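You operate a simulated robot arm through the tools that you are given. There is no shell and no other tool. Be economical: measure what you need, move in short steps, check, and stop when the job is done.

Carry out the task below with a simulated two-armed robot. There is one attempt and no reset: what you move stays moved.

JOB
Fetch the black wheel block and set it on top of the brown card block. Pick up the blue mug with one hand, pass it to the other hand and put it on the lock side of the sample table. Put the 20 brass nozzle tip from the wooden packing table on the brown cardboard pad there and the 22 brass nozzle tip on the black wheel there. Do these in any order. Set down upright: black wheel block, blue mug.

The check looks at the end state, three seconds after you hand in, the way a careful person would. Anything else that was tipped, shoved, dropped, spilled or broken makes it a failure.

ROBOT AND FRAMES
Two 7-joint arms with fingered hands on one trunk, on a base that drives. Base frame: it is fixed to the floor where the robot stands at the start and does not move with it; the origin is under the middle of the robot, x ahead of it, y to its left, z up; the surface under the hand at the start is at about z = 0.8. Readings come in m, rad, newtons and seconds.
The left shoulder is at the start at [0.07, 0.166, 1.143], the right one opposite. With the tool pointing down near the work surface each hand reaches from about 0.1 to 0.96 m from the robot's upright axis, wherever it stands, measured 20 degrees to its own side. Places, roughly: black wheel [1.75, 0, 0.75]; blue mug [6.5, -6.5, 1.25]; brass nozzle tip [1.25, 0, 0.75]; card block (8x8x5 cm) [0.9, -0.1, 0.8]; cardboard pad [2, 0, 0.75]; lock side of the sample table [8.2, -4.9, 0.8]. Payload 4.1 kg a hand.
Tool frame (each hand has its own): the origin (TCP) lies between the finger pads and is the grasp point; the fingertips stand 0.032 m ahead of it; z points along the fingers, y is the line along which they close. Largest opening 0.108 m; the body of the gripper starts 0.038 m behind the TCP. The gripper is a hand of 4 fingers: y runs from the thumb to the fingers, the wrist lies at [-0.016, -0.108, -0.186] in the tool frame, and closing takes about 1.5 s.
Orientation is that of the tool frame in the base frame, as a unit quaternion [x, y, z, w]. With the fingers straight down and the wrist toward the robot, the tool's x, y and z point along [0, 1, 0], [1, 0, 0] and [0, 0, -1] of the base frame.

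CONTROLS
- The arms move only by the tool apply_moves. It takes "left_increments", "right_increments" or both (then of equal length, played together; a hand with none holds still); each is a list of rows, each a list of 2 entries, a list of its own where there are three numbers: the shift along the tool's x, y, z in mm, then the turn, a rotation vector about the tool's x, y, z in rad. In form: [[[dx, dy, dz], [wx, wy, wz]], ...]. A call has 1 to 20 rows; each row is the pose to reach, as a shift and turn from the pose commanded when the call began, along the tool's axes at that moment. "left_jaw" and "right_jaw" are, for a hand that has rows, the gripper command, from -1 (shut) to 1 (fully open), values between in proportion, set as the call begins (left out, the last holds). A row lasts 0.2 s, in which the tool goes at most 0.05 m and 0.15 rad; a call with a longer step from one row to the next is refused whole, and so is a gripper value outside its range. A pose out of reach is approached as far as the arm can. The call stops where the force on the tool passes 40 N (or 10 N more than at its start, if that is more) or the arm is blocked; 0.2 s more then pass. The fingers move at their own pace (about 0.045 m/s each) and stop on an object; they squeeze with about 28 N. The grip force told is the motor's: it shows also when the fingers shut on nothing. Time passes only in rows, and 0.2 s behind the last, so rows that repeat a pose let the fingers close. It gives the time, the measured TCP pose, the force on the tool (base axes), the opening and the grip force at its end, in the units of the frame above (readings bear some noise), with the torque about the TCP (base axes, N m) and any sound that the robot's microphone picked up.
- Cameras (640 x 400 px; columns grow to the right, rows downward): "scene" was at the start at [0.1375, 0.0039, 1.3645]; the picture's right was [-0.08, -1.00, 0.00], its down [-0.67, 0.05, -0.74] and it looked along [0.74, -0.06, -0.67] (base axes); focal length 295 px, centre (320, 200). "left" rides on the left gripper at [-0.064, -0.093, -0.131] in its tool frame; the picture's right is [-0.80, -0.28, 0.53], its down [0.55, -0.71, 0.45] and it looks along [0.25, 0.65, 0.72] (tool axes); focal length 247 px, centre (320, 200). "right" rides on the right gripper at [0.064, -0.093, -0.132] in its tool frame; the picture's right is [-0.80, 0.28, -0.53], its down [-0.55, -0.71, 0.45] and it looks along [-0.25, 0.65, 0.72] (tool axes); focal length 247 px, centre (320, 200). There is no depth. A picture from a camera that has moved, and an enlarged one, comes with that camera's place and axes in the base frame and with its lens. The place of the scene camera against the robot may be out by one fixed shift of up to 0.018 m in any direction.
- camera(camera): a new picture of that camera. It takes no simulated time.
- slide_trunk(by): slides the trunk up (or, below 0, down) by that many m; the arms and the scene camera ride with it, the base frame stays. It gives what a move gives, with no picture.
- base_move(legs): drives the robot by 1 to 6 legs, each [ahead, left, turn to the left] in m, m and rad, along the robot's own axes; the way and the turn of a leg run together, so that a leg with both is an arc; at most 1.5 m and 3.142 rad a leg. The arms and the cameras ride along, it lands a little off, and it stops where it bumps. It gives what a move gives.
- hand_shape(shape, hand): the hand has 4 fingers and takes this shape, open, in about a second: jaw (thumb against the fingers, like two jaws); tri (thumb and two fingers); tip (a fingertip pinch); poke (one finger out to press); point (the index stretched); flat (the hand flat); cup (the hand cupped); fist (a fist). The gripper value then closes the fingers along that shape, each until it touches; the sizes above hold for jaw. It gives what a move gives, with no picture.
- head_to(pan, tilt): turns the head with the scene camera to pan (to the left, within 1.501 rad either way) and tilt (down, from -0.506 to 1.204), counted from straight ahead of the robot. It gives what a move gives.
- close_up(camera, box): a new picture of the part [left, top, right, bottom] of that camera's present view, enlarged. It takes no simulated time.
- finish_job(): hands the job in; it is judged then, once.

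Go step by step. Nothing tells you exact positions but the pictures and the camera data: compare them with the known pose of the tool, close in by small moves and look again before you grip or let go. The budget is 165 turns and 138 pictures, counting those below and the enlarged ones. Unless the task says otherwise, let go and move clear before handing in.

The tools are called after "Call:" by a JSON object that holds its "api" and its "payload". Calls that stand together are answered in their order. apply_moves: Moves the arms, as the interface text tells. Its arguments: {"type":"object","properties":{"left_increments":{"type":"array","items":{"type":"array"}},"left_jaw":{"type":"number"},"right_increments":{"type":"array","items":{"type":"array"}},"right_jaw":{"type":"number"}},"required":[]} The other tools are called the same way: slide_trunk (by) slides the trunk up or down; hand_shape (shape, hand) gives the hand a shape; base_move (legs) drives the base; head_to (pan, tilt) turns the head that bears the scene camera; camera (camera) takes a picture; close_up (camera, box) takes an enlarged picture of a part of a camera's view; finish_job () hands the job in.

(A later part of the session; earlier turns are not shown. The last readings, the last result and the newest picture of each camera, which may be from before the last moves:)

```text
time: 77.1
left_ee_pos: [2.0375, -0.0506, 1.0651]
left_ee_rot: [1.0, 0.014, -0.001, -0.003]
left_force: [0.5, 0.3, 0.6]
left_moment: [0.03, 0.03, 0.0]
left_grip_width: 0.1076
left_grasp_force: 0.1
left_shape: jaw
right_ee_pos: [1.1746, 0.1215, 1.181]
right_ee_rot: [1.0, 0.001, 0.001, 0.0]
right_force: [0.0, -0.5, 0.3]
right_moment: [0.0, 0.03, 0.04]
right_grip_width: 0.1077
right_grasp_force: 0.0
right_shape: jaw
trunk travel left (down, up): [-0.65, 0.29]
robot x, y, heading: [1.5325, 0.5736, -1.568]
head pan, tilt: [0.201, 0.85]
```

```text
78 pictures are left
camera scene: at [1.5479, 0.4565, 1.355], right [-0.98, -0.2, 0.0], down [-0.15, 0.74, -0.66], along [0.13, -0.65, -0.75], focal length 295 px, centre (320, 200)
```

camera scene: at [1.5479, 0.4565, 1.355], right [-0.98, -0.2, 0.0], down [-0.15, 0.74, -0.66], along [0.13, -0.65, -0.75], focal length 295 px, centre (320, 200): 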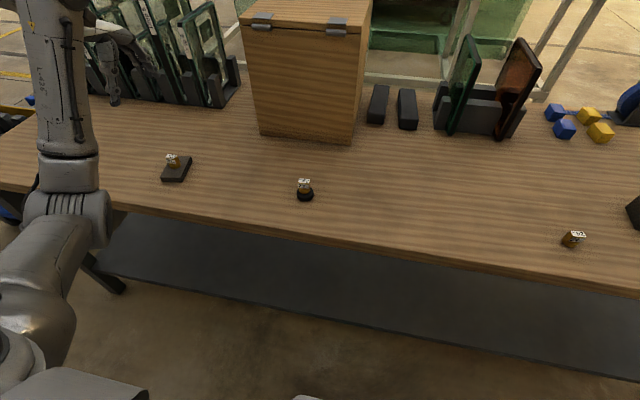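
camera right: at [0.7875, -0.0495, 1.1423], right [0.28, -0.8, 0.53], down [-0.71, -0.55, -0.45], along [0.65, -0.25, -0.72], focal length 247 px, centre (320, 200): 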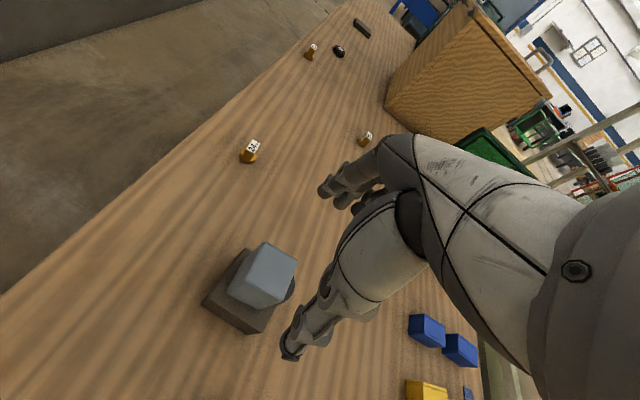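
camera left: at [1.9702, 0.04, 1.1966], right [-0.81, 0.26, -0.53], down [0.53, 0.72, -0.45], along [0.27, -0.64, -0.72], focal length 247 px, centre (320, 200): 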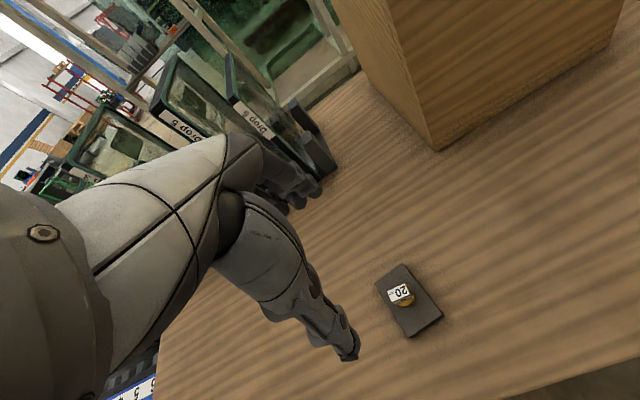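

Both tips are placed. I'll retract the left hand and look around for a route to the mug at (6.5, -6.5).

Call:
{"api": "apply_moves", "payload": {"left_increments": [[[-40, 0, -30], [0, 0, 0]], [[-85, 0, -60], [0, 0, 0]], [[-130, 0, -70], [0, 0, 0]], [[-175, 0, -70], [0, 0, 0]], [[-220, 0, -70], [0, 0, 0]], [[-265, 0, -70], [0, 0, 0]], [[-310, 0, -70], [0, 0, 0]], [[-310, 0, -70], [0, 0, 0]]]}}

Call:
{"api": "head_to", "payload": {"pan": 1.2, "tilt": 0.25}}

Call:
{"api": "camera", "payload": {"camera": "scene"}}

Call:
{"api": "head_to", "payload": {"pan": 0.4, "tilt": 0.1}}

Call:
{"api": "camera", "payload": {"camera": "scene"}}

Call:
{"api": "head_to", "payload": {"pan": -0.6, "tilt": 0.2}}

Call:
{"api": "camera", "payload": {"camera": "scene"}}

```text
refused: row 2 steps farther than a row can; nothing moved
```

```text
time: 78.3
left_ee_pos: [2.037, -0.0511, 1.0644]
left_ee_rot: [1.0, 0.015, -0.001, -0.003]
left_force: [-0.7, -0.1, -0.1]
left_moment: [0.0, -0.01, 0.02]
left_grip_width: 0.1075
left_grasp_force: 0.1
left_shape: jaw
right_ee_pos: [1.1733, 0.1216, 1.1811]
right_ee_rot: [1.0, 0.0, 0.0, 0.0]
right_force: [0.6, -0.2, -0.2]
right_moment: [-0.01, 0.01, 0.01]
right_grip_width: 0.1077
right_grasp_force: 0.0
right_shape: jaw
trunk travel left (down, up): [-0.65, 0.29]
robot x, y, heading: [1.53, 0.575, -1.569]
head pan, tilt: [1.201, 0.25]
```

```text
77 pictures are left
camera scene: at [1.619, 0.4995, 1.4081], right [-0.36, -0.93, 0.0], down [-0.23, 0.09, -0.97], along [0.9, -0.35, -0.25], focal length 295 px, centre (320, 200)
```

scene: 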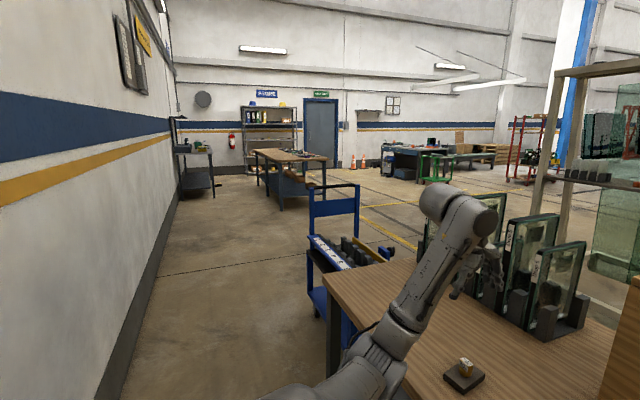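

```text
time: 79.5
left_ee_pos: [2.0362, -0.051, 1.0639]
left_ee_rot: [1.0, 0.013, -0.002, -0.002]
left_force: [-0.2, 0.4, -0.2]
left_moment: [-0.02, -0.01, 0.02]
left_grip_width: 0.1075
left_grasp_force: 0.1
left_shape: jaw
right_ee_pos: [1.1742, 0.1224, 1.1815]
right_ee_rot: [1.0, 0.002, 0.001, 0.0]
right_force: [0.2, -0.2, 0.4]
right_moment: [-0.01, 0.01, 0.01]
right_grip_width: 0.1074
right_grasp_force: 0.2
right_shape: jaw
trunk travel left (down, up): [-0.65, 0.29]
robot x, y, heading: [1.5272, 0.5719, -1.574]
head pan, tilt: [0.4, 0.099]
```

```text
76 pictures are left
camera scene: at [1.5679, 0.4486, 1.4221], right [-0.92, -0.39, 0.0], down [-0.04, 0.09, -0.99], along [0.39, -0.92, -0.1], focal length 295 px, centre (320, 200)
```

scene: 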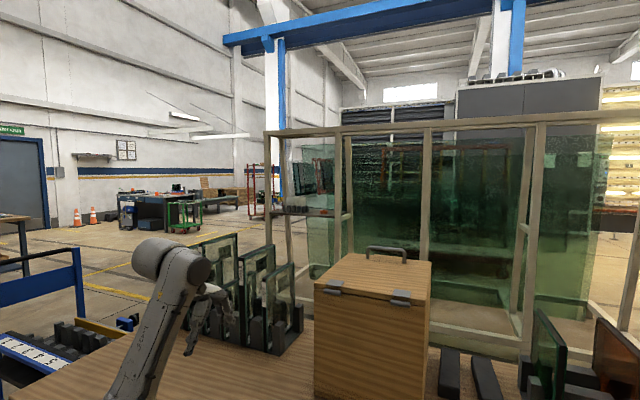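

```text
time: 80.8
left_ee_pos: [2.0382, -0.0508, 1.065]
left_ee_rot: [1.0, 0.014, 0.0, -0.004]
left_force: [-0.8, -0.5, -0.4]
left_moment: [-0.02, 0.0, -0.02]
left_grip_width: 0.1074
left_grasp_force: 0.1
left_shape: jaw
right_ee_pos: [1.1749, 0.1219, 1.1811]
right_ee_rot: [1.0, 0.001, 0.0, 0.0]
right_force: [0.1, -0.8, -0.1]
right_moment: [0.02, -0.04, 0.03]
right_grip_width: 0.1078
right_grasp_force: 0.1
right_shape: jaw
trunk travel left (down, up): [-0.65, 0.29]
robot x, y, heading: [1.5293, 0.573, -1.573]
head pan, tilt: [-0.6, 0.201]
```

```text
75 pictures are left
camera scene: at [1.4795, 0.4564, 1.4127], right [-0.83, 0.56, 0.0], down [0.11, 0.16, -0.98], along [-0.55, -0.81, -0.2], focal length 295 px, centre (320, 200)
```

scene: 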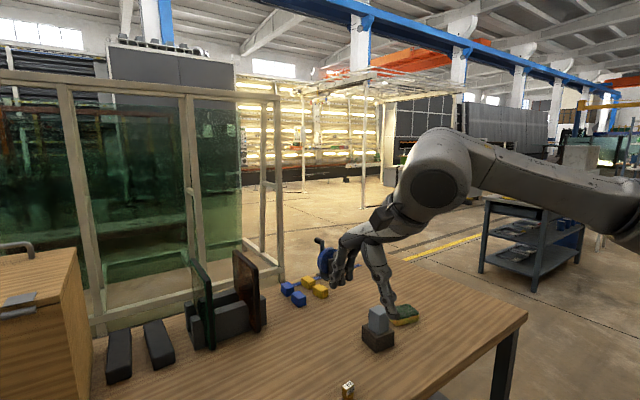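

Route: along the wall corridor in +x past the blue cart, then down -y; the red rack near (6.3, -6.5) likely holds the mug. First tuck the left hand, then slide left.

Call:
{"api": "apply_moves", "payload": {"left_increments": [[[-30, -10, -20], [0, 0, 0]], [[-65, -25, -40], [0, 0, 0]], [[-105, -40, -50], [0, 0, 0]], [[-145, -55, -60], [0, 0, 0]], [[-185, -70, -70], [0, 0, 0]], [[-225, -85, -70], [0, 0, 0]], [[-265, -100, -70], [0, 0, 0]], [[-305, -110, -70], [0, 0, 0]], [[-320, -110, -70], [0, 0, 0]]]}}

Call:
{"api": "base_move", "payload": {"legs": [[0, 1.4, 0], [0, 1.4, 0]]}}

Call:
{"api": "head_to", "payload": {"pan": 0.0, "tilt": 0.4}}

Call:
{"api": "camera", "payload": {"camera": "scene"}}

```text
time: 82.8
left_ee_pos: [1.7126, 0.0506, 1.1353]
left_ee_rot: [1.0, 0.015, -0.001, -0.003]
left_force: [0.1, 0.4, -0.7]
left_moment: [-0.03, 0.01, 0.02]
left_grip_width: 0.1078
left_grasp_force: 0.1
left_shape: jaw
right_ee_pos: [1.1739, 0.1215, 1.1818]
right_ee_rot: [1.0, 0.001, 0.0, 0.0]
right_force: [-0.2, 0.1, -0.3]
right_moment: [0.01, 0.01, -0.02]
right_grip_width: 0.1075
right_grasp_force: 0.0
right_shape: jaw
trunk travel left (down, up): [-0.65, 0.29]
robot x, y, heading: [1.5291, 0.5735, -1.57]
head pan, tilt: [-0.6, 0.201]
```

```text
time: 96.3
left_ee_pos: [4.5346, 0.0985, 1.1357]
left_ee_rot: [0.999, 0.035, -0.001, -0.002]
left_force: [-0.8, 0.5, -1.0]
left_moment: [-0.01, 0.02, -0.01]
left_grip_width: 0.1078
left_grasp_force: 0.0
left_shape: jaw
right_ee_pos: [3.9931, 0.1462, 1.1816]
right_ee_rot: [1.0, 0.021, 0.0, 0.0]
right_force: [1.0, 0.2, 0.5]
right_moment: [0.01, 0.0, -0.01]
right_grip_width: 0.1075
right_grasp_force: 0.1
right_shape: jaw
trunk travel left (down, up): [-0.65, 0.29]
robot x, y, heading: [4.327, 0.615, -1.527]
head pan, tilt: [-0.6, 0.201]
```

```text
time: 97.3
left_ee_pos: [4.5339, 0.0986, 1.1351]
left_ee_rot: [0.999, 0.035, -0.001, -0.002]
left_force: [-0.5, -0.5, 0.1]
left_moment: [-0.01, -0.01, -0.02]
left_grip_width: 0.1076
left_grasp_force: 0.1
left_shape: jaw
right_ee_pos: [3.9924, 0.1472, 1.1824]
right_ee_rot: [1.0, 0.022, -0.001, 0.0]
right_force: [-0.5, 0.9, 0.2]
right_moment: [0.03, 0.02, 0.01]
right_grip_width: 0.1078
right_grasp_force: 0.0
right_shape: jaw
trunk travel left (down, up): [-0.65, 0.29]
robot x, y, heading: [4.3273, 0.615, -1.529]
head pan, tilt: [0.0, 0.4]
```

```text
74 pictures are left
camera scene: at [4.3374, 0.4809, 1.3942], right [-1.0, -0.04, 0.0], down [-0.02, 0.39, -0.92], along [0.04, -0.92, -0.39], focal length 295 px, centre (320, 200)
```

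scene: 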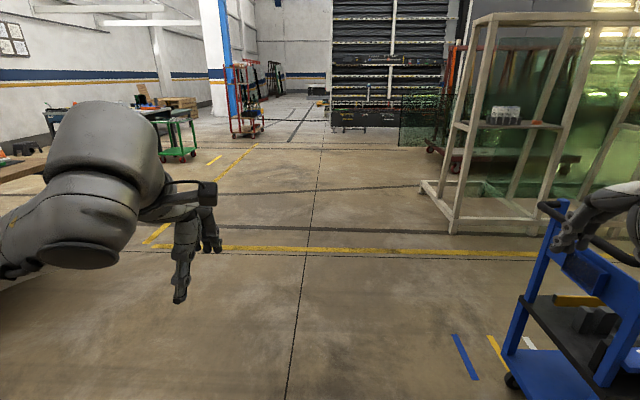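

The way ahead in -y is clear; the red rack stands near (6.5, -6.4). Driving ahead 4.5 m.

Call:
{"api": "base_move", "payload": {"legs": [[1.5, 0, 0], [1.5, 0, 0], [1.5, 0, 0.5]]}}

Call:
{"api": "head_to", "payload": {"pan": 0.0, "tilt": 0.2}}

Call:
{"api": "camera", "payload": {"camera": "scene"}}

Call:
{"api": "head_to", "payload": {"pan": 0.8, "tilt": 0.25}}

Call:
{"api": "camera", "payload": {"camera": "scene"}}

```text
time: 118.9
left_ee_pos: [5.296, -4.1907, 1.1358]
left_ee_rot: [0.962, 0.272, -0.002, -0.002]
left_force: [-0.5, 0.9, 0.5]
left_moment: [-0.02, 0.0, 0.01]
left_grip_width: 0.1077
left_grasp_force: 0.1
left_shape: jaw
right_ee_pos: [4.7926, -4.3983, 1.1817]
right_ee_rot: [0.966, 0.259, 0.0, 0.0]
right_force: [0.0, -0.9, 1.3]
right_moment: [0.01, -0.01, 0.0]
right_grip_width: 0.1077
right_grasp_force: 0.0
right_shape: jaw
trunk travel left (down, up): [-0.65, 0.29]
robot x, y, heading: [4.8729, -3.8287, -1.045]
head pan, tilt: [0.0, 0.4]
```

```text
time: 119.6
left_ee_pos: [5.2947, -4.1907, 1.1355]
left_ee_rot: [0.962, 0.272, -0.001, -0.003]
left_force: [1.0, 0.5, 0.1]
left_moment: [-0.01, 0.02, -0.02]
left_grip_width: 0.1077
left_grasp_force: 0.0
left_shape: jaw
right_ee_pos: [4.7925, -4.3986, 1.182]
right_ee_rot: [0.966, 0.259, 0.0, 0.001]
right_force: [-1.3, 0.1, 0.1]
right_moment: [0.03, 0.02, 0.01]
right_grip_width: 0.1079
right_grasp_force: 0.0
right_shape: jaw
trunk travel left (down, up): [-0.65, 0.29]
robot x, y, heading: [4.8693, -3.8288, -1.048]
head pan, tilt: [0.0, 0.201]
```

```text
73 pictures are left
camera scene: at [4.9495, -3.9442, 1.4127], right [-0.87, -0.5, 0.0], down [-0.1, 0.17, -0.98], along [0.49, -0.85, -0.2], focal length 295 px, centre (320, 200)
```

scene: 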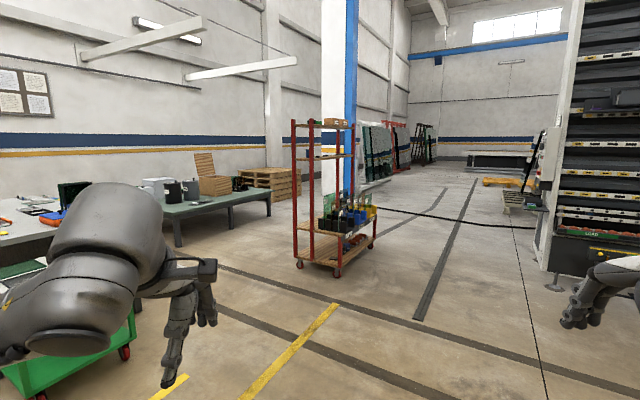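

```text
time: 120.7
left_ee_pos: [5.2957, -4.1891, 1.1348]
left_ee_rot: [0.962, 0.272, -0.002, -0.001]
left_force: [0.2, -0.4, 0.5]
left_moment: [-0.02, 0.01, 0.0]
left_grip_width: 0.1076
left_grasp_force: 0.0
left_shape: jaw
right_ee_pos: [4.7933, -4.3975, 1.1817]
right_ee_rot: [0.966, 0.26, 0.0, 0.0]
right_force: [0.9, -0.4, -0.3]
right_moment: [0.01, -0.03, 0.01]
right_grip_width: 0.1078
right_grasp_force: 0.0
right_shape: jaw
trunk travel left (down, up): [-0.65, 0.29]
robot x, y, heading: [4.8739, -3.8343, -1.047]
head pan, tilt: [0.799, 0.25]
```

```text
72 pictures are left
camera scene: at [4.9934, -3.8864, 1.4082], right [-0.25, -0.97, 0.0], down [-0.24, 0.06, -0.97], along [0.94, -0.24, -0.25], focal length 295 px, centre (320, 200)
```

scene: 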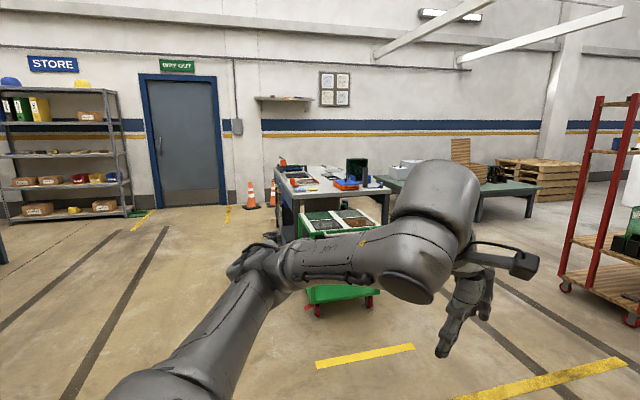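

Call:
{"api": "head_to", "payload": {"pan": 0.0, "tilt": 0.1}}

Call:
{"api": "close_up", "payload": {"camera": "scene", "box": [260, 60, 420, 170]}}

Call:
{"api": "close_up", "payload": {"camera": "scene", "box": [0, 100, 240, 250]}}

```text
time: 121.9
left_ee_pos: [5.2952, -4.1907, 1.1356]
left_ee_rot: [0.962, 0.272, -0.001, -0.002]
left_force: [0.3, -0.2, 0.1]
left_moment: [0.02, 0.06, 0.02]
left_grip_width: 0.1077
left_grasp_force: 0.0
left_shape: jaw
right_ee_pos: [4.7932, -4.3986, 1.1812]
right_ee_rot: [0.966, 0.26, 0.0, 0.0]
right_force: [0.1, 0.4, 0.5]
right_moment: [-0.02, -0.01, 0.03]
right_grip_width: 0.1077
right_grasp_force: 0.1
right_shape: jaw
trunk travel left (down, up): [-0.65, 0.29]
robot x, y, heading: [4.8724, -3.8296, -1.046]
head pan, tilt: [0.0, 0.099]
```

```text
3.64 times, centred on (340, 115) of scene
camera zoom: at [4.949, -3.9431, 1.4221], right [-0.87, -0.5, 0.0], down [-0.05, 0.09, -0.99], along [0.5, -0.86, -0.1], focal length 1073 px, centre (247, 509)
```

zoom: 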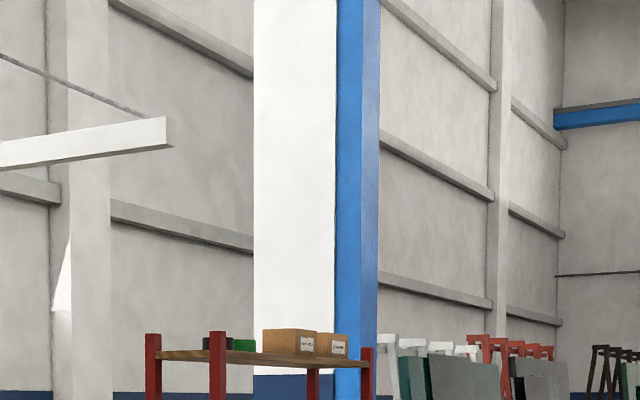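

```text
2.67 times, centred on (120, 175) of scene
camera zoom: at [4.949, -3.9431, 1.4221], right [-0.87, -0.5, 0.0], down [-0.05, 0.09, -0.99], along [0.5, -0.86, -0.1], focal length 787 px, centre (853, 267)
```

zoom: 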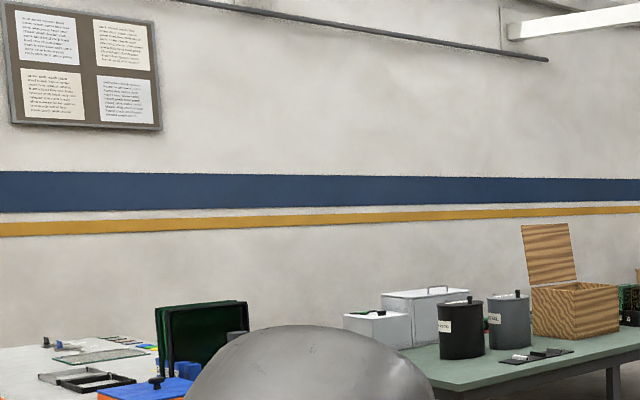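

Call:
{"api": "close_up", "payload": {"camera": "scene", "box": [270, 140, 400, 260]}}

```text
3.33 times, centred on (335, 200) of scene
camera zoom: at [4.949, -3.9431, 1.4221], right [-0.87, -0.5, 0.0], down [-0.05, 0.09, -0.99], along [0.5, -0.86, -0.1], focal length 984 px, centre (270, 200)
```

zoom: 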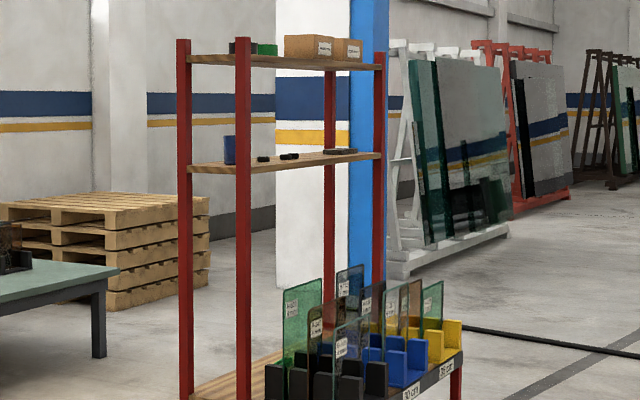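

The mug is a blue cylinder on the rack's middle shelf at z≈1.25, near its north end. I'll drive closer and look.

Call:
{"api": "base_move", "payload": {"legs": [[1.1, 0, 0], [0, 0, -0.1]]}}

Call:
{"api": "head_to", "payload": {"pan": 0.2, "tilt": 0.15}}

Call:
{"api": "camera", "payload": {"camera": "scene"}}

Call:
{"api": "close_up", "payload": {"camera": "scene", "box": [240, 80, 440, 230]}}

```text
time: 128.0
left_ee_pos: [5.8209, -5.1666, 1.1356]
left_ee_rot: [0.973, 0.233, -0.001, -0.002]
left_force: [0.0, 0.4, -0.4]
left_moment: [0.01, -0.01, 0.01]
left_grip_width: 0.1078
left_grasp_force: 0.1
left_shape: jaw
right_ee_pos: [5.3028, -5.3309, 1.181]
right_ee_rot: [0.976, 0.219, 0.001, -0.001]
right_force: [0.4, -0.3, 0.3]
right_moment: [0.01, 0.02, 0.0]
right_grip_width: 0.1077
right_grasp_force: 0.1
right_shape: jaw
trunk travel left (down, up): [-0.65, 0.29]
robot x, y, heading: [5.4307, -4.7698, -1.13]
head pan, tilt: [0.0, 0.099]
```

```text
time: 128.7
left_ee_pos: [5.822, -5.1666, 1.1358]
left_ee_rot: [0.973, 0.232, -0.001, -0.002]
left_force: [0.2, -0.1, 0.1]
left_moment: [0.01, 0.01, 0.0]
left_grip_width: 0.1078
left_grasp_force: 0.1
left_shape: jaw
right_ee_pos: [5.3039, -5.3314, 1.1809]
right_ee_rot: [0.976, 0.219, 0.0, 0.001]
right_force: [0.9, -0.5, -0.3]
right_moment: [-0.02, 0.0, 0.0]
right_grip_width: 0.1072
right_grasp_force: 0.2
right_shape: jaw
trunk travel left (down, up): [-0.65, 0.29]
robot x, y, heading: [5.4308, -4.7744, -1.127]
head pan, tilt: [0.201, 0.15]
```

```text
68 pictures are left
camera scene: at [5.5109, -4.8819, 1.4175], right [-0.8, -0.6, 0.0], down [-0.09, 0.12, -0.99], along [0.59, -0.79, -0.15], focal length 295 px, centre (320, 200)
```

scene: 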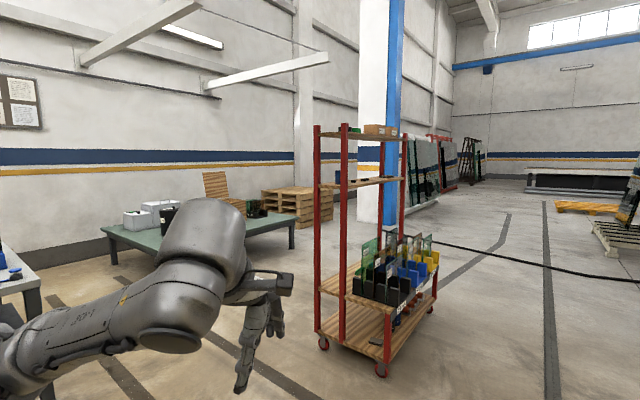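

```text
2.67 times, centred on (340, 155) of scene
camera zoom: at [5.5109, -4.8819, 1.4175], right [-0.8, -0.6, 0.0], down [-0.09, 0.12, -0.99], along [0.59, -0.79, -0.15], focal length 787 px, centre (267, 320)
```

zoom: 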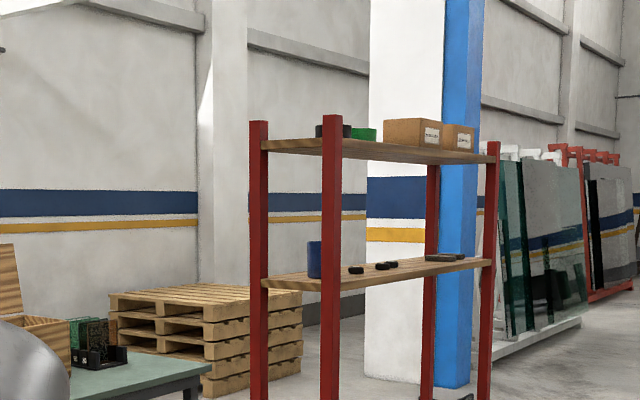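

The mug stands at about (6.58, -6.51, 1.27) between shelves, near the post at (6.48, -6.43). I'll drive to the rack's west side, facing +x.

Call:
{"api": "base_move", "payload": {"legs": [[0.9, -0.3, 0], [0.83, -0.33, 0], [0, 0, 1.127]]}}

Call:
{"api": "head_to", "payload": {"pan": 0.0, "tilt": 0.2}}

Call:
{"api": "camera", "payload": {"camera": "scene"}}

```text
time: 140.7
left_ee_pos: [6.126, -6.3969, 1.1358]
left_ee_rot: [0.693, 0.721, -0.003, -0.001]
left_force: [-0.2, -0.7, 0.0]
left_moment: [0.0, 0.04, 0.02]
left_grip_width: 0.1076
left_grasp_force: 0.0
left_shape: jaw
right_ee_pos: [6.0593, -6.937, 1.1808]
right_ee_rot: [0.704, 0.711, 0.0, 0.0]
right_force: [-0.7, 0.6, 0.5]
right_moment: [0.01, -0.01, -0.01]
right_grip_width: 0.1078
right_grasp_force: 0.0
right_shape: jaw
trunk travel left (down, up): [-0.65, 0.29]
robot x, y, heading: [5.6051, -6.5912, 0.013]
head pan, tilt: [0.201, 0.15]
```

```text
time: 141.5
left_ee_pos: [6.1244, -6.3981, 1.1359]
left_ee_rot: [0.693, 0.721, -0.002, -0.001]
left_force: [-0.3, -1.1, -0.1]
left_moment: [-0.02, 0.0, -0.01]
left_grip_width: 0.1076
left_grasp_force: 0.1
left_shape: jaw
right_ee_pos: [6.0587, -6.9373, 1.1812]
right_ee_rot: [0.703, 0.711, 0.001, 0.0]
right_force: [0.4, 0.0, 0.4]
right_moment: [-0.02, 0.04, 0.0]
right_grip_width: 0.1076
right_grasp_force: 0.1
right_shape: jaw
trunk travel left (down, up): [-0.65, 0.29]
robot x, y, heading: [5.6036, -6.5896, 0.015]
head pan, tilt: [0.0, 0.201]
```

```text
66 pictures are left
camera scene: at [5.7512, -6.576, 1.4127], right [0.01, -1.0, 0.0], down [-0.2, 0.0, -0.98], along [0.98, 0.01, -0.2], focal length 295 px, centre (320, 200)
```

scene: 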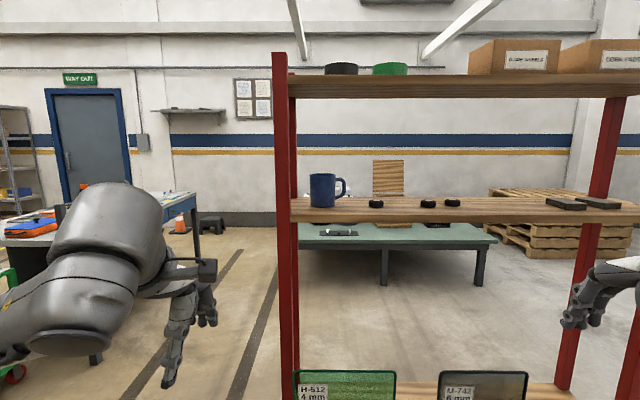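

I see the blue mug with its handle pointing south (-y), near the left post. Zooming.

Call:
{"api": "close_up", "payload": {"camera": "scene", "box": [265, 150, 405, 240]}}

```text
4.44 times, centred on (335, 195) of scene
camera zoom: at [5.7512, -6.576, 1.4127], right [0.01, -1.0, 0.0], down [-0.2, 0.0, -0.98], along [0.98, 0.01, -0.2], focal length 1312 px, centre (253, 222)
```

zoom: 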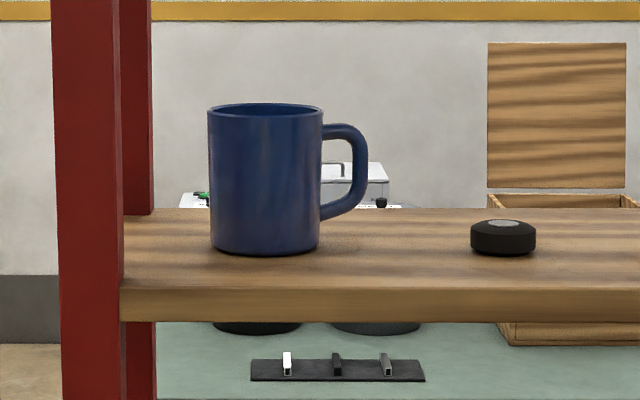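

The handle points south, so the plan is: right hand rolled to point left (+y), pinching the handle plate, then the left hand takes the body from above. First roll the right hand 90° here and ease the base forward.

Call:
{"api": "apply_moves", "payload": {"right_increments": [[[0, 0, -5], [0, 0.14, 0]], [[0, 0, -10], [0, 0.28, 0]], [[0, 0, -20], [0, 0.42, 0]], [[0, 0, -30], [0, 0.56, 0]], [[0, 0, -40], [0, 0.7, 0]], [[0, 0, -50], [0, 0.84, 0]], [[0, 0, -60], [0, 0.98, 0]], [[0, 0, -70], [0, 1.12, 0]], [[0, 0, -80], [0, 1.26, 0]], [[0, 0, -90], [0, 1.4, 0]], [[0, 0, -100], [0, 1.5, 0]], [[0, 0, -104], [0, 1.5708, 0]], [[0, 0, -104], [0, 1.5708, 0]]], "right_jaw": 0.2}}

Call:
{"api": "camera", "payload": {"camera": "right"}}

Call:
{"api": "camera", "payload": {"camera": "scene"}}

```text
time: 144.3
left_ee_pos: [6.1248, -6.3963, 1.1358]
left_ee_rot: [0.694, 0.72, -0.002, -0.001]
left_force: [-0.2, -0.6, -0.1]
left_moment: [0.01, 0.03, 0.0]
left_grip_width: 0.1076
left_grasp_force: 0.1
left_shape: jaw
right_ee_pos: [6.0579, -6.9366, 1.2846]
right_ee_rot: [-0.498, -0.502, -0.498, 0.503]
right_force: [-0.3, 0.0, 0.1]
right_moment: [0.04, 0.0, 0.02]
right_grip_width: 0.0653
right_grasp_force: 0.1
right_shape: jaw
trunk travel left (down, up): [-0.65, 0.29]
robot x, y, heading: [5.6036, -6.5852, 0.009]
head pan, tilt: [0.0, 0.201]
```

```text
64 pictures are left
camera right: at [5.9673, -7.0701, 1.3491], right [0.29, -0.53, -0.8], down [-0.71, 0.44, -0.55], along [0.64, 0.73, -0.25], focal length 247 px, centre (320, 200)
```

right: 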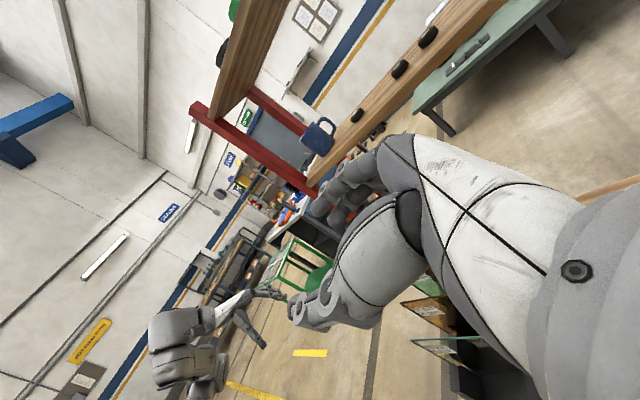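

```text
63 pictures are left
camera scene: at [5.7511, -6.576, 1.4127], right [0.01, -1.0, 0.0], down [-0.2, 0.0, -0.98], along [0.98, 0.01, -0.2], focal length 295 px, centre (320, 200)
```

scene: 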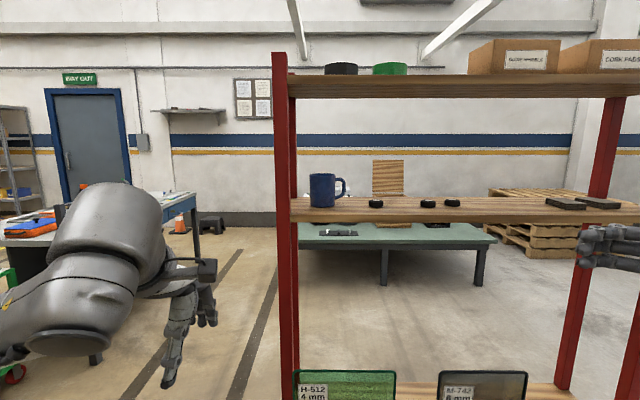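

The roll works. Driving forward 0.15 m and bringing the right hand toward the shelf front, then looking.

Call:
{"api": "base_move", "payload": {"legs": [[0.15, 0, -0.01]]}}

Call:
{"api": "apply_moves", "payload": {"right_increments": [[[0, 30, 35], [0, 0, 0]], [[0, 60, 70], [0, 0, 0]], [[0, 90, 105], [0, 0, 0]], [[0, 120, 140], [0, 0, 0]], [[0, 150, 170], [0, 0, 0]], [[0, 180, 197], [0, 0, 0]], [[0, 180, 197], [0, 0, 0]]]}}

Call:
{"api": "camera", "payload": {"camera": "right"}}

Call:
{"api": "camera", "payload": {"camera": "scene"}}

```text
time: 145.6
left_ee_pos: [6.2771, -6.4037, 1.1347]
left_ee_rot: [0.697, 0.717, -0.003, -0.001]
left_force: [-0.4, 0.2, 0.2]
left_moment: [-0.05, 0.01, 0.04]
left_grip_width: 0.1078
left_grasp_force: 0.1
left_shape: jaw
right_ee_pos: [6.2042, -6.941, 1.2848]
right_ee_rot: [0.5, 0.5, 0.5, -0.5]
right_force: [0.1, 0.0, 0.5]
right_moment: [-0.01, -0.04, -0.01]
right_grip_width: 0.0652
right_grasp_force: 0.1
right_shape: jaw
trunk travel left (down, up): [-0.65, 0.29]
robot x, y, heading: [5.7536, -6.5872, -0.003]
head pan, tilt: [0.0, 0.201]
```

```text
time: 147.2
left_ee_pos: [6.2774, -6.403, 1.1351]
left_ee_rot: [0.698, 0.716, -0.002, -0.001]
left_force: [-0.5, -0.1, -0.2]
left_moment: [0.04, 0.03, 0.01]
left_grip_width: 0.1075
left_grasp_force: 0.1
left_shape: jaw
right_ee_pos: [6.2283, -6.8424, 1.3393]
right_ee_rot: [0.503, 0.499, 0.498, -0.5]
right_force: [0.2, 0.8, 1.1]
right_moment: [-0.02, -0.01, 0.01]
right_grip_width: 0.0652
right_grasp_force: 0.1
right_shape: jaw
right hand out of reach, approached as far as the arm can: row 1, 2, 3, 4, 5, 6, 7
trunk travel left (down, up): [-0.65, 0.29]
robot x, y, heading: [5.7547, -6.5876, 0.003]
head pan, tilt: [0.0, 0.201]
```

```text
62 pictures are left
camera right: at [6.1359, -6.9752, 1.405], right [0.28, -0.54, -0.8], down [-0.71, 0.45, -0.55], along [0.65, 0.72, -0.25], focal length 247 px, centre (320, 200)
```

right: 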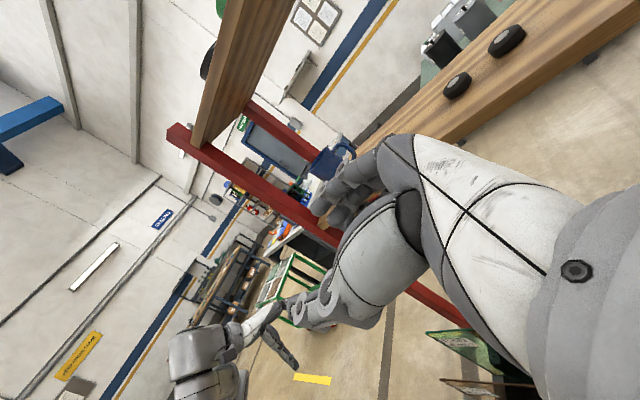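

```text
61 pictures are left
camera scene: at [5.9014, -6.5768, 1.4127], right [0.0, -1.0, 0.0], down [-0.2, 0.0, -0.98], along [0.98, 0.0, -0.2], focal length 295 px, centre (320, 200)
```

scene: 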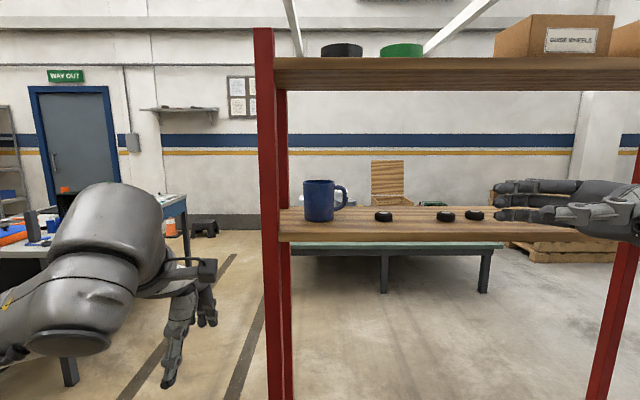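

The pose is infeasible near the body; farther ahead should suit the wrist better. I'll command a point further forward at slightly greater height, stopping short of the shelf.

Call:
{"api": "apply_moves", "payload": {"right_increments": [[[20, 20, -30], [0, 0, 0]], [[20, 40, -60], [0, 0, 0]], [[20, 60, -80], [0, 0, 0]], [[20, 60, -80], [0, 0, 0]], [[20, 60, -80], [0, 0, 0]]]}}

Call:
{"api": "camera", "payload": {"camera": "scene"}}

```text
time: 148.4
left_ee_pos: [6.2772, -6.4036, 1.1357]
left_ee_rot: [0.697, 0.717, -0.002, 0.0]
left_force: [-0.5, 0.4, -0.5]
left_moment: [0.0, -0.03, -0.02]
left_grip_width: 0.1076
left_grasp_force: 0.2
left_shape: jaw
right_ee_pos: [6.2699, -6.9278, 1.3703]
right_ee_rot: [0.502, 0.498, 0.499, -0.501]
right_force: [0.1, 0.2, 0.2]
right_moment: [0.01, -0.01, 0.01]
right_grip_width: 0.0649
right_grasp_force: 0.2
right_shape: jaw
right hand out of reach, approached as far as the arm can: row 2, 3, 4, 5
trunk travel left (down, up): [-0.65, 0.29]
robot x, y, heading: [5.7558, -6.5877, 0.001]
head pan, tilt: [0.0, 0.201]
```

```text
60 pictures are left
camera scene: at [5.9012, -6.5772, 1.4127], right [0.0, -1.0, 0.0], down [-0.2, 0.0, -0.98], along [0.98, 0.0, -0.2], focal length 295 px, centre (320, 200)
```

scene: 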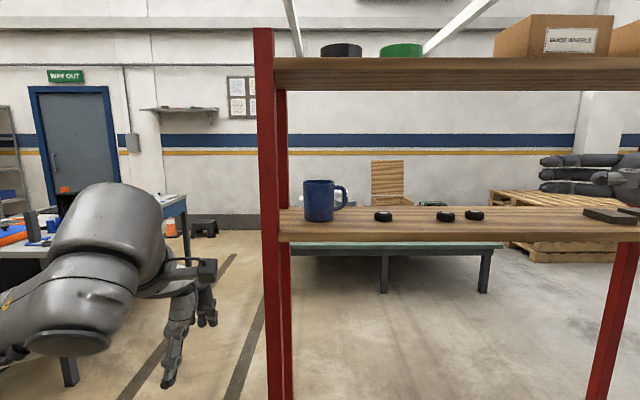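

Pointing straight left is out of comfortable reach. Turning the robot about 35° left from a spot further south will make that hand direction natural, so I'll reposition to (5.6, -7.1), heading 0.6.

Call:
{"api": "base_move", "payload": {"legs": [[-0.15, -0.52, 0], [0, 0, 0.6]]}}

Call:
{"api": "apply_moves", "payload": {"right_increments": [[[0, 0, 0], [0.15, 0, 0]], [[-10, 0, 0], [0.3, 0, 0]], [[-20, 0, 0], [0.45, 0, 0]], [[-40, 0, 0], [0.6, 0, 0]], [[-60, 0, 0], [0.6, 0, 0]], [[-70, 0, 0], [0.6, 0, 0]]]}}

Call:
{"api": "camera", "payload": {"camera": "scene"}}

```text
time: 153.2
left_ee_pos: [5.9275, -6.6535, 1.1359]
left_ee_rot: [0.449, 0.893, -0.002, 0.0]
left_force: [0.1, -0.1, 0.3]
left_moment: [-0.01, -0.02, 0.03]
left_grip_width: 0.1075
left_grasp_force: 0.1
left_shape: jaw
right_ee_pos: [6.2224, -7.0887, 1.3696]
right_ee_rot: [0.329, 0.627, 0.326, -0.626]
right_force: [0.6, -0.3, 0.8]
right_moment: [0.0, 0.0, 0.02]
right_grip_width: 0.0652
right_grasp_force: 0.1
right_shape: jaw
trunk travel left (down, up): [-0.65, 0.29]
robot x, y, heading: [5.6056, -7.1035, 0.608]
head pan, tilt: [0.0, 0.201]
```

```text
time: 154.6
left_ee_pos: [5.9279, -6.6528, 1.1355]
left_ee_rot: [0.449, 0.893, -0.002, 0.0]
left_force: [-0.6, 0.4, 0.0]
left_moment: [0.02, 0.01, -0.04]
left_grip_width: 0.1079
left_grasp_force: 0.1
left_shape: jaw
right_ee_pos: [6.1281, -7.1656, 1.3831]
right_ee_rot: [-0.132, -0.694, -0.126, 0.696]
right_force: [-0.7, -0.1, 0.2]
right_moment: [0.01, 0.01, -0.02]
right_grip_width: 0.0653
right_grasp_force: 0.1
right_shape: jaw
right hand out of reach, approached as far as the arm can: row 1, 2, 3, 4, 5, 6
trunk travel left (down, up): [-0.65, 0.29]
robot x, y, heading: [5.6055, -7.1022, 0.613]
head pan, tilt: [0.0, 0.201]
```

```text
59 pictures are left
camera scene: at [5.7264, -7.0119, 1.4127], right [0.57, -0.82, 0.0], down [-0.16, -0.11, -0.98], along [0.8, 0.56, -0.2], focal length 295 px, centre (320, 200)
```

scene: 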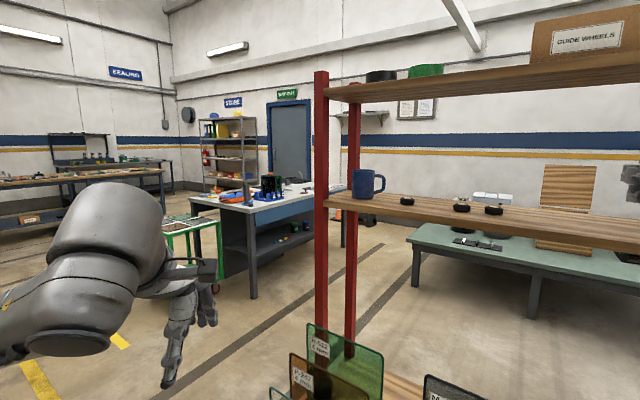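

I turned the wrist the wrong way; reversing it so the fingers point north (+y), and lowering.

Call:
{"api": "apply_moves", "payload": {"right_increments": [[[0, 0, 0], [-0.15, 0, 0]], [[0, 0, 0], [-0.3, 0, 0]], [[-10, 0, 0], [-0.45, 0, 0]], [[-20, 0, 0], [-0.6, 0, 0]], [[-35, 0, 0], [-0.75, 0, 0]], [[-50, 0, 0], [-0.9, 0, 0]], [[-65, 0, 0], [-1.05, 0, 0]], [[-80, 0, 0], [-1.2, 0, 0]], [[-90, 0, 0], [-1.2, 0, 0]], [[-90, 0, 0], [-1.2, 0, 0]]]}}

Call:
{"api": "camera", "payload": {"camera": "right"}}

```text
time: 156.8
left_ee_pos: [5.9273, -6.6537, 1.1365]
left_ee_rot: [0.45, 0.893, -0.002, 0.0]
left_force: [-0.1, 0.0, 0.4]
left_moment: [0.01, -0.01, -0.01]
left_grip_width: 0.1076
left_grasp_force: 0.1
left_shape: jaw
right_ee_pos: [6.1323, -7.1656, 1.2947]
right_ee_rot: [-0.499, -0.502, -0.497, 0.502]
right_force: [-0.1, -0.1, 0.3]
right_moment: [0.0, 0.02, 0.0]
right_grip_width: 0.065
right_grasp_force: 0.1
right_shape: jaw
trunk travel left (down, up): [-0.65, 0.29]
robot x, y, heading: [5.6039, -7.1065, 0.609]
head pan, tilt: [0.0, 0.201]
```

```text
58 pictures are left
camera right: at [6.0409, -7.298, 1.3604], right [0.28, -0.53, -0.8], down [-0.71, 0.44, -0.55], along [0.64, 0.72, -0.25], focal length 247 px, centre (320, 200)
```

right: 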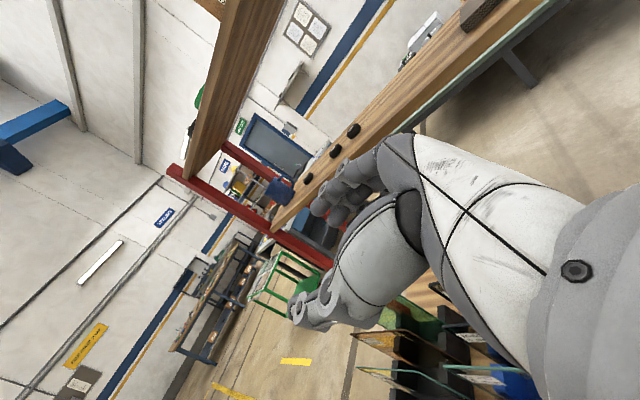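

Orientation is right and reachable now. Moving the base closer and bringing the hand up to the shelf front.

Call:
{"api": "base_move", "payload": {"legs": [[0.165, -0.05, 0]]}}

Call:
{"api": "apply_moves", "payload": {"right_increments": [[[0, 10, 40], [0, 0, 0]], [[0, 20, 80], [0, 0, 0]], [[0, 30, 125], [0, 0, 0]], [[0, 40, 170], [0, 0, 0]], [[0, 50, 215], [0, 0, 0]], [[0, 60, 260], [0, 0, 0]], [[0, 70, 300], [0, 0, 0]], [[0, 70, 300], [0, 0, 0]]]}}

Call:
{"api": "camera", "payload": {"camera": "right"}}

Call:
{"api": "camera", "payload": {"camera": "scene"}}

```text
time: 158.3
left_ee_pos: [6.0896, -6.5996, 1.1366]
left_ee_rot: [0.449, 0.894, -0.003, 0.0]
left_force: [0.7, 0.0, -0.1]
left_moment: [0.01, 0.01, 0.01]
left_grip_width: 0.1077
left_grasp_force: 0.0
left_shape: jaw
right_ee_pos: [6.2957, -7.1119, 1.2949]
right_ee_rot: [0.499, 0.503, 0.496, -0.502]
right_force: [0.0, -0.7, -0.8]
right_moment: [0.01, 0.0, 0.02]
right_grip_width: 0.0647
right_grasp_force: 0.0
right_shape: jaw
trunk travel left (down, up): [-0.65, 0.29]
robot x, y, heading: [5.7685, -7.0533, 0.616]
head pan, tilt: [0.0, 0.201]
```

```text
time: 160.1
left_ee_pos: [6.0892, -6.5988, 1.135]
left_ee_rot: [0.449, 0.894, -0.003, -0.001]
left_force: [-0.5, -1.3, 0.3]
left_moment: [-0.03, 0.0, 0.04]
left_grip_width: 0.1077
left_grasp_force: 0.0
left_shape: jaw
right_ee_pos: [6.3622, -6.8065, 1.2933]
right_ee_rot: [0.499, 0.503, 0.496, -0.502]
right_force: [0.0, -0.6, -0.3]
right_moment: [0.0, 0.01, 0.03]
right_grip_width: 0.0645
right_grasp_force: 0.1
right_shape: jaw
trunk travel left (down, up): [-0.65, 0.29]
robot x, y, heading: [5.7678, -7.0497, 0.608]
head pan, tilt: [0.0, 0.201]
```

```text
57 pictures are left
camera right: at [6.2713, -6.9406, 1.3589], right [0.29, -0.53, -0.8], down [-0.71, 0.44, -0.55], along [0.64, 0.72, -0.25], focal length 247 px, centre (320, 200)
```

right: 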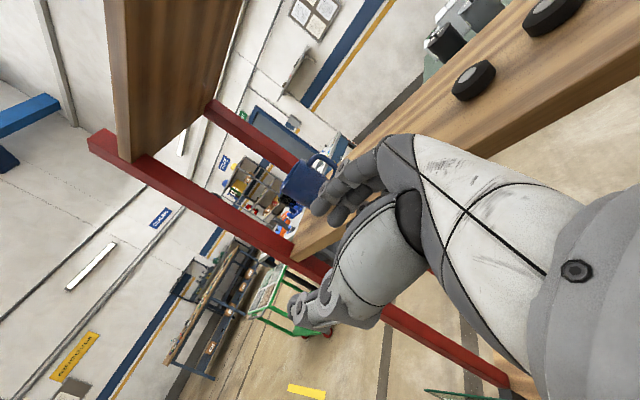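

```text
56 pictures are left
camera scene: at [5.8885, -6.9582, 1.4127], right [0.58, -0.82, 0.0], down [-0.16, -0.11, -0.98], along [0.8, 0.56, -0.2], focal length 295 px, centre (320, 200)
```

scene: 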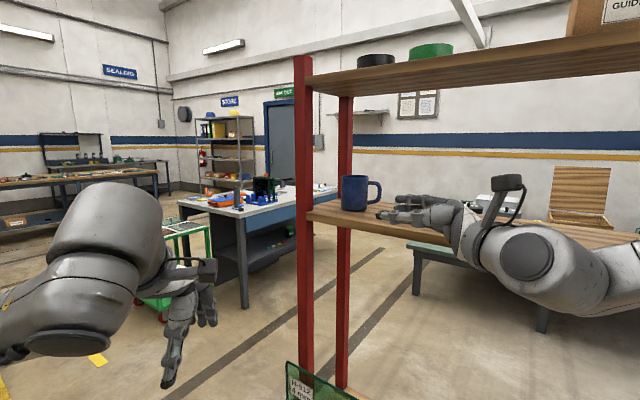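

The hand is level with the mug and in front of the shelf. Zooming to locate the mug and handle.

Call:
{"api": "close_up", "payload": {"camera": "scene", "box": [300, 160, 420, 240]}}

Call:
{"api": "close_up", "payload": {"camera": "right", "box": [250, 130, 370, 230]}}

```text
5.00 times, centred on (360, 200) of scene
camera zoom: at [5.8885, -6.9582, 1.4127], right [0.58, -0.82, 0.0], down [-0.16, -0.11, -0.98], along [0.8, 0.56, -0.2], focal length 1476 px, centre (120, 200)
```

zoom: 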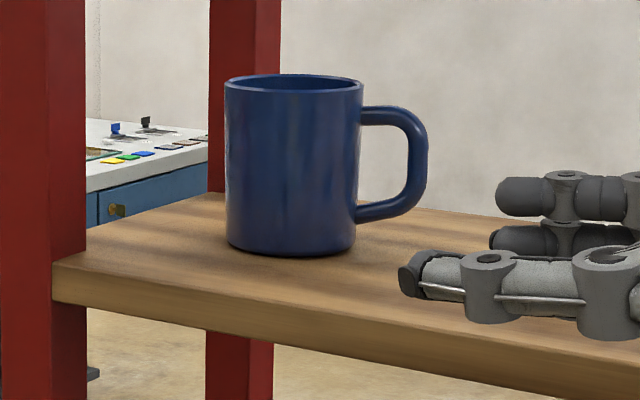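

```text
4.00 times, centred on (310, 180) of right
camera zoom: at [6.2713, -6.9406, 1.3589], right [0.29, -0.53, -0.8], down [-0.71, 0.44, -0.55], along [0.64, 0.72, -0.25], focal length 988 px, centre (360, 280)
```

zoom: 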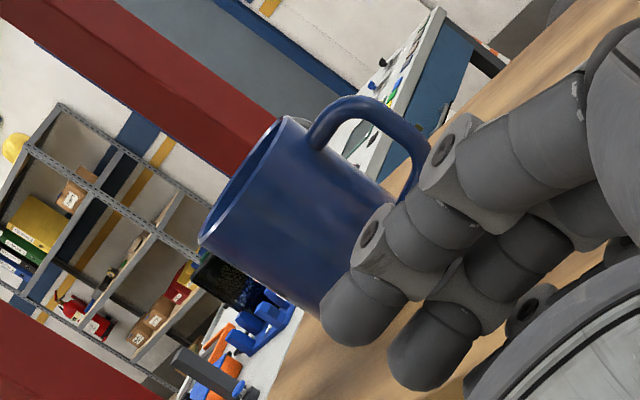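

The mug's axis is at about (6.602, -6.576), and its handle points about az -68° with mid-height z≈1.275. Small black wheels lie on the shelf under the hand's path, so I'll tilt the fingers down ~35° (wrist higher) and yaw slightly before entering.

Call:
{"api": "apply_moves", "payload": {"right_increments": [[[5, 0, -10], [0.05, -0.12, -0.016]], [[10, 0, -20], [0.1, -0.239, -0.031]], [[15, 0, -20], [0.151, -0.358, -0.047]], [[15, 0, -20], [0.202, -0.477, -0.062]], [[15, 0, -20], [0.252, -0.5965, -0.078]], [[15, 0, -20], [0.252, -0.5965, -0.078]]]}}

Call:
{"api": "camera", "payload": {"camera": "scene"}}

Call:
{"api": "camera", "payload": {"camera": "right"}}

```text
time: 161.5
left_ee_pos: [6.0889, -6.6, 1.1346]
left_ee_rot: [0.449, 0.894, -0.002, 0.0]
left_force: [0.1, -0.3, 0.4]
left_moment: [0.01, 0.01, -0.03]
left_grip_width: 0.1078
left_grasp_force: 0.1
left_shape: jaw
right_ee_pos: [6.3604, -6.8303, 1.3087]
right_ee_rot: [0.537, 0.704, 0.28, -0.371]
right_force: [-0.3, -0.1, -0.4]
right_moment: [-0.02, 0.01, -0.02]
right_grip_width: 0.065
right_grasp_force: 0.1
right_shape: jaw
trunk travel left (down, up): [-0.65, 0.29]
robot x, y, heading: [5.7675, -7.0488, 0.615]
head pan, tilt: [0.0, 0.201]
```

```text
53 pictures are left
camera scene: at [5.888, -6.9584, 1.4128], right [0.57, -0.82, 0.0], down [-0.16, -0.11, -0.98], along [0.8, 0.56, -0.2], focal length 295 px, centre (320, 200)
```

scene: 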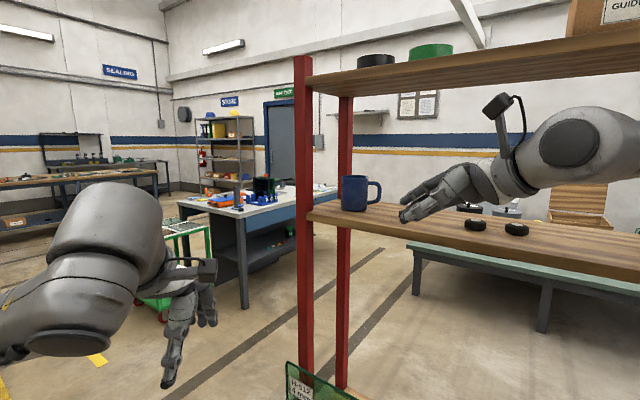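

```text
52 pictures are left
camera right: at [6.292, -6.9245, 1.4368], right [0.51, -0.78, -0.36], down [-0.7, -0.13, -0.7], along [0.5, 0.61, -0.62], focal length 247 px, centre (320, 200)
```

right: 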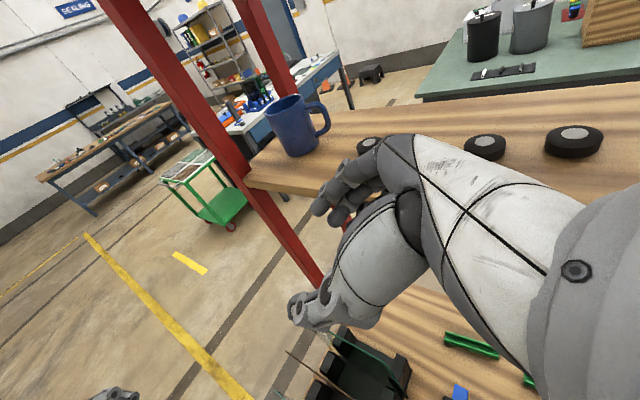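

Good clear view. Zooming on the mug from the right hand camera to pin the handle.

Call:
{"api": "close_up", "payload": {"camera": "right", "box": [245, 80, 365, 170]}}

```text
4.44 times, centred on (305, 125) of right
camera zoom: at [6.292, -6.9245, 1.4368], right [0.51, -0.78, -0.36], down [-0.7, -0.13, -0.7], along [0.5, 0.61, -0.62], focal length 1098 px, centre (387, 533)
```

zoom: 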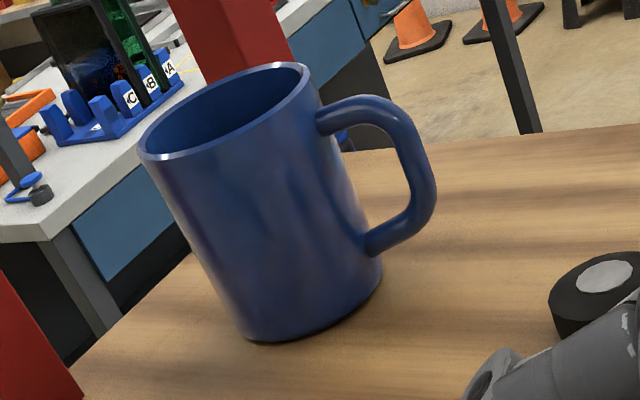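

Estimated mug axis ≈ (6.595, -6.588), rim 1.31, base 1.224, handle toward az ≈ -64°. I'll enter over the small wheels partway, adding a little yaw, and look.

Call:
{"api": "apply_moves", "payload": {"right_increments": [[[1, 34, 3], [0.03, 0, -0.02]], [[2, 68, 6], [0.06, 0, -0.04]], [[3, 102, 9], [0.09, 0, -0.06]], [[4, 136, 12], [0.123, 0, -0.085]], [[5, 170, 15], [0.123, 0, -0.085]], [[6, 206, 18], [0.123, 0, -0.085]], [[6, 206, 18], [0.123, 0, -0.085]]]}}

Call:
{"api": "camera", "payload": {"camera": "right"}}

Call:
{"api": "camera", "payload": {"camera": "scene"}}

```text
time: 163.1
left_ee_pos: [6.0887, -6.5995, 1.1353]
left_ee_rot: [0.449, 0.894, -0.001, 0.0]
left_force: [0.4, -0.6, -0.2]
left_moment: [-0.01, -0.03, 0.0]
left_grip_width: 0.1076
left_grasp_force: 0.0
left_shape: jaw
right_ee_pos: [6.5147, -6.8086, 1.2924]
right_ee_rot: [0.482, 0.742, 0.252, -0.391]
right_force: [0.0, 0.0, 0.4]
right_moment: [-0.03, -0.01, 0.0]
right_grip_width: 0.0649
right_grasp_force: 0.0
right_shape: jaw
right hand out of reach, approached as far as the arm can: row 4, 5, 6, 7
trunk travel left (down, up): [-0.65, 0.29]
robot x, y, heading: [5.768, -7.0503, 0.618]
head pan, tilt: [0.0, 0.201]
```

```text
50 pictures are left
camera right: at [6.4604, -6.9128, 1.4207], right [0.62, -0.7, -0.36], down [-0.67, -0.24, -0.7], along [0.41, 0.68, -0.61], focal length 247 px, centre (320, 200)
```

right: 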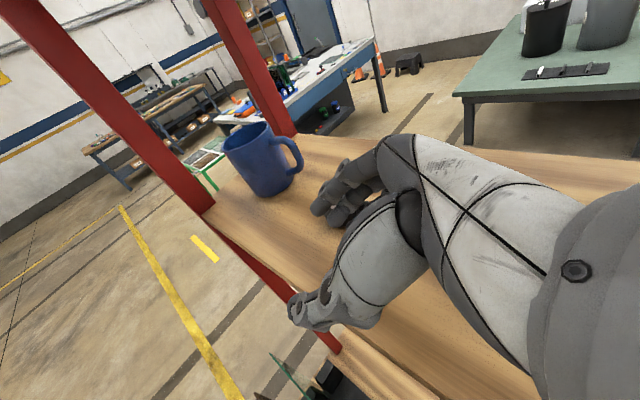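

```text
49 pictures are left
camera scene: at [5.8884, -6.9583, 1.4127], right [0.57, -0.82, 0.0], down [-0.16, -0.11, -0.98], along [0.8, 0.56, -0.2], focal length 295 px, centre (320, 200)
```

scene: 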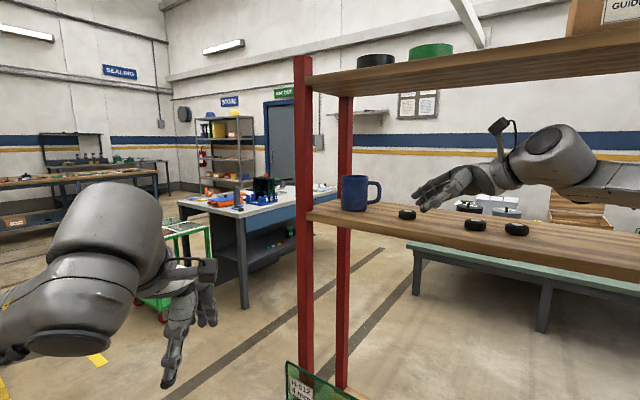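

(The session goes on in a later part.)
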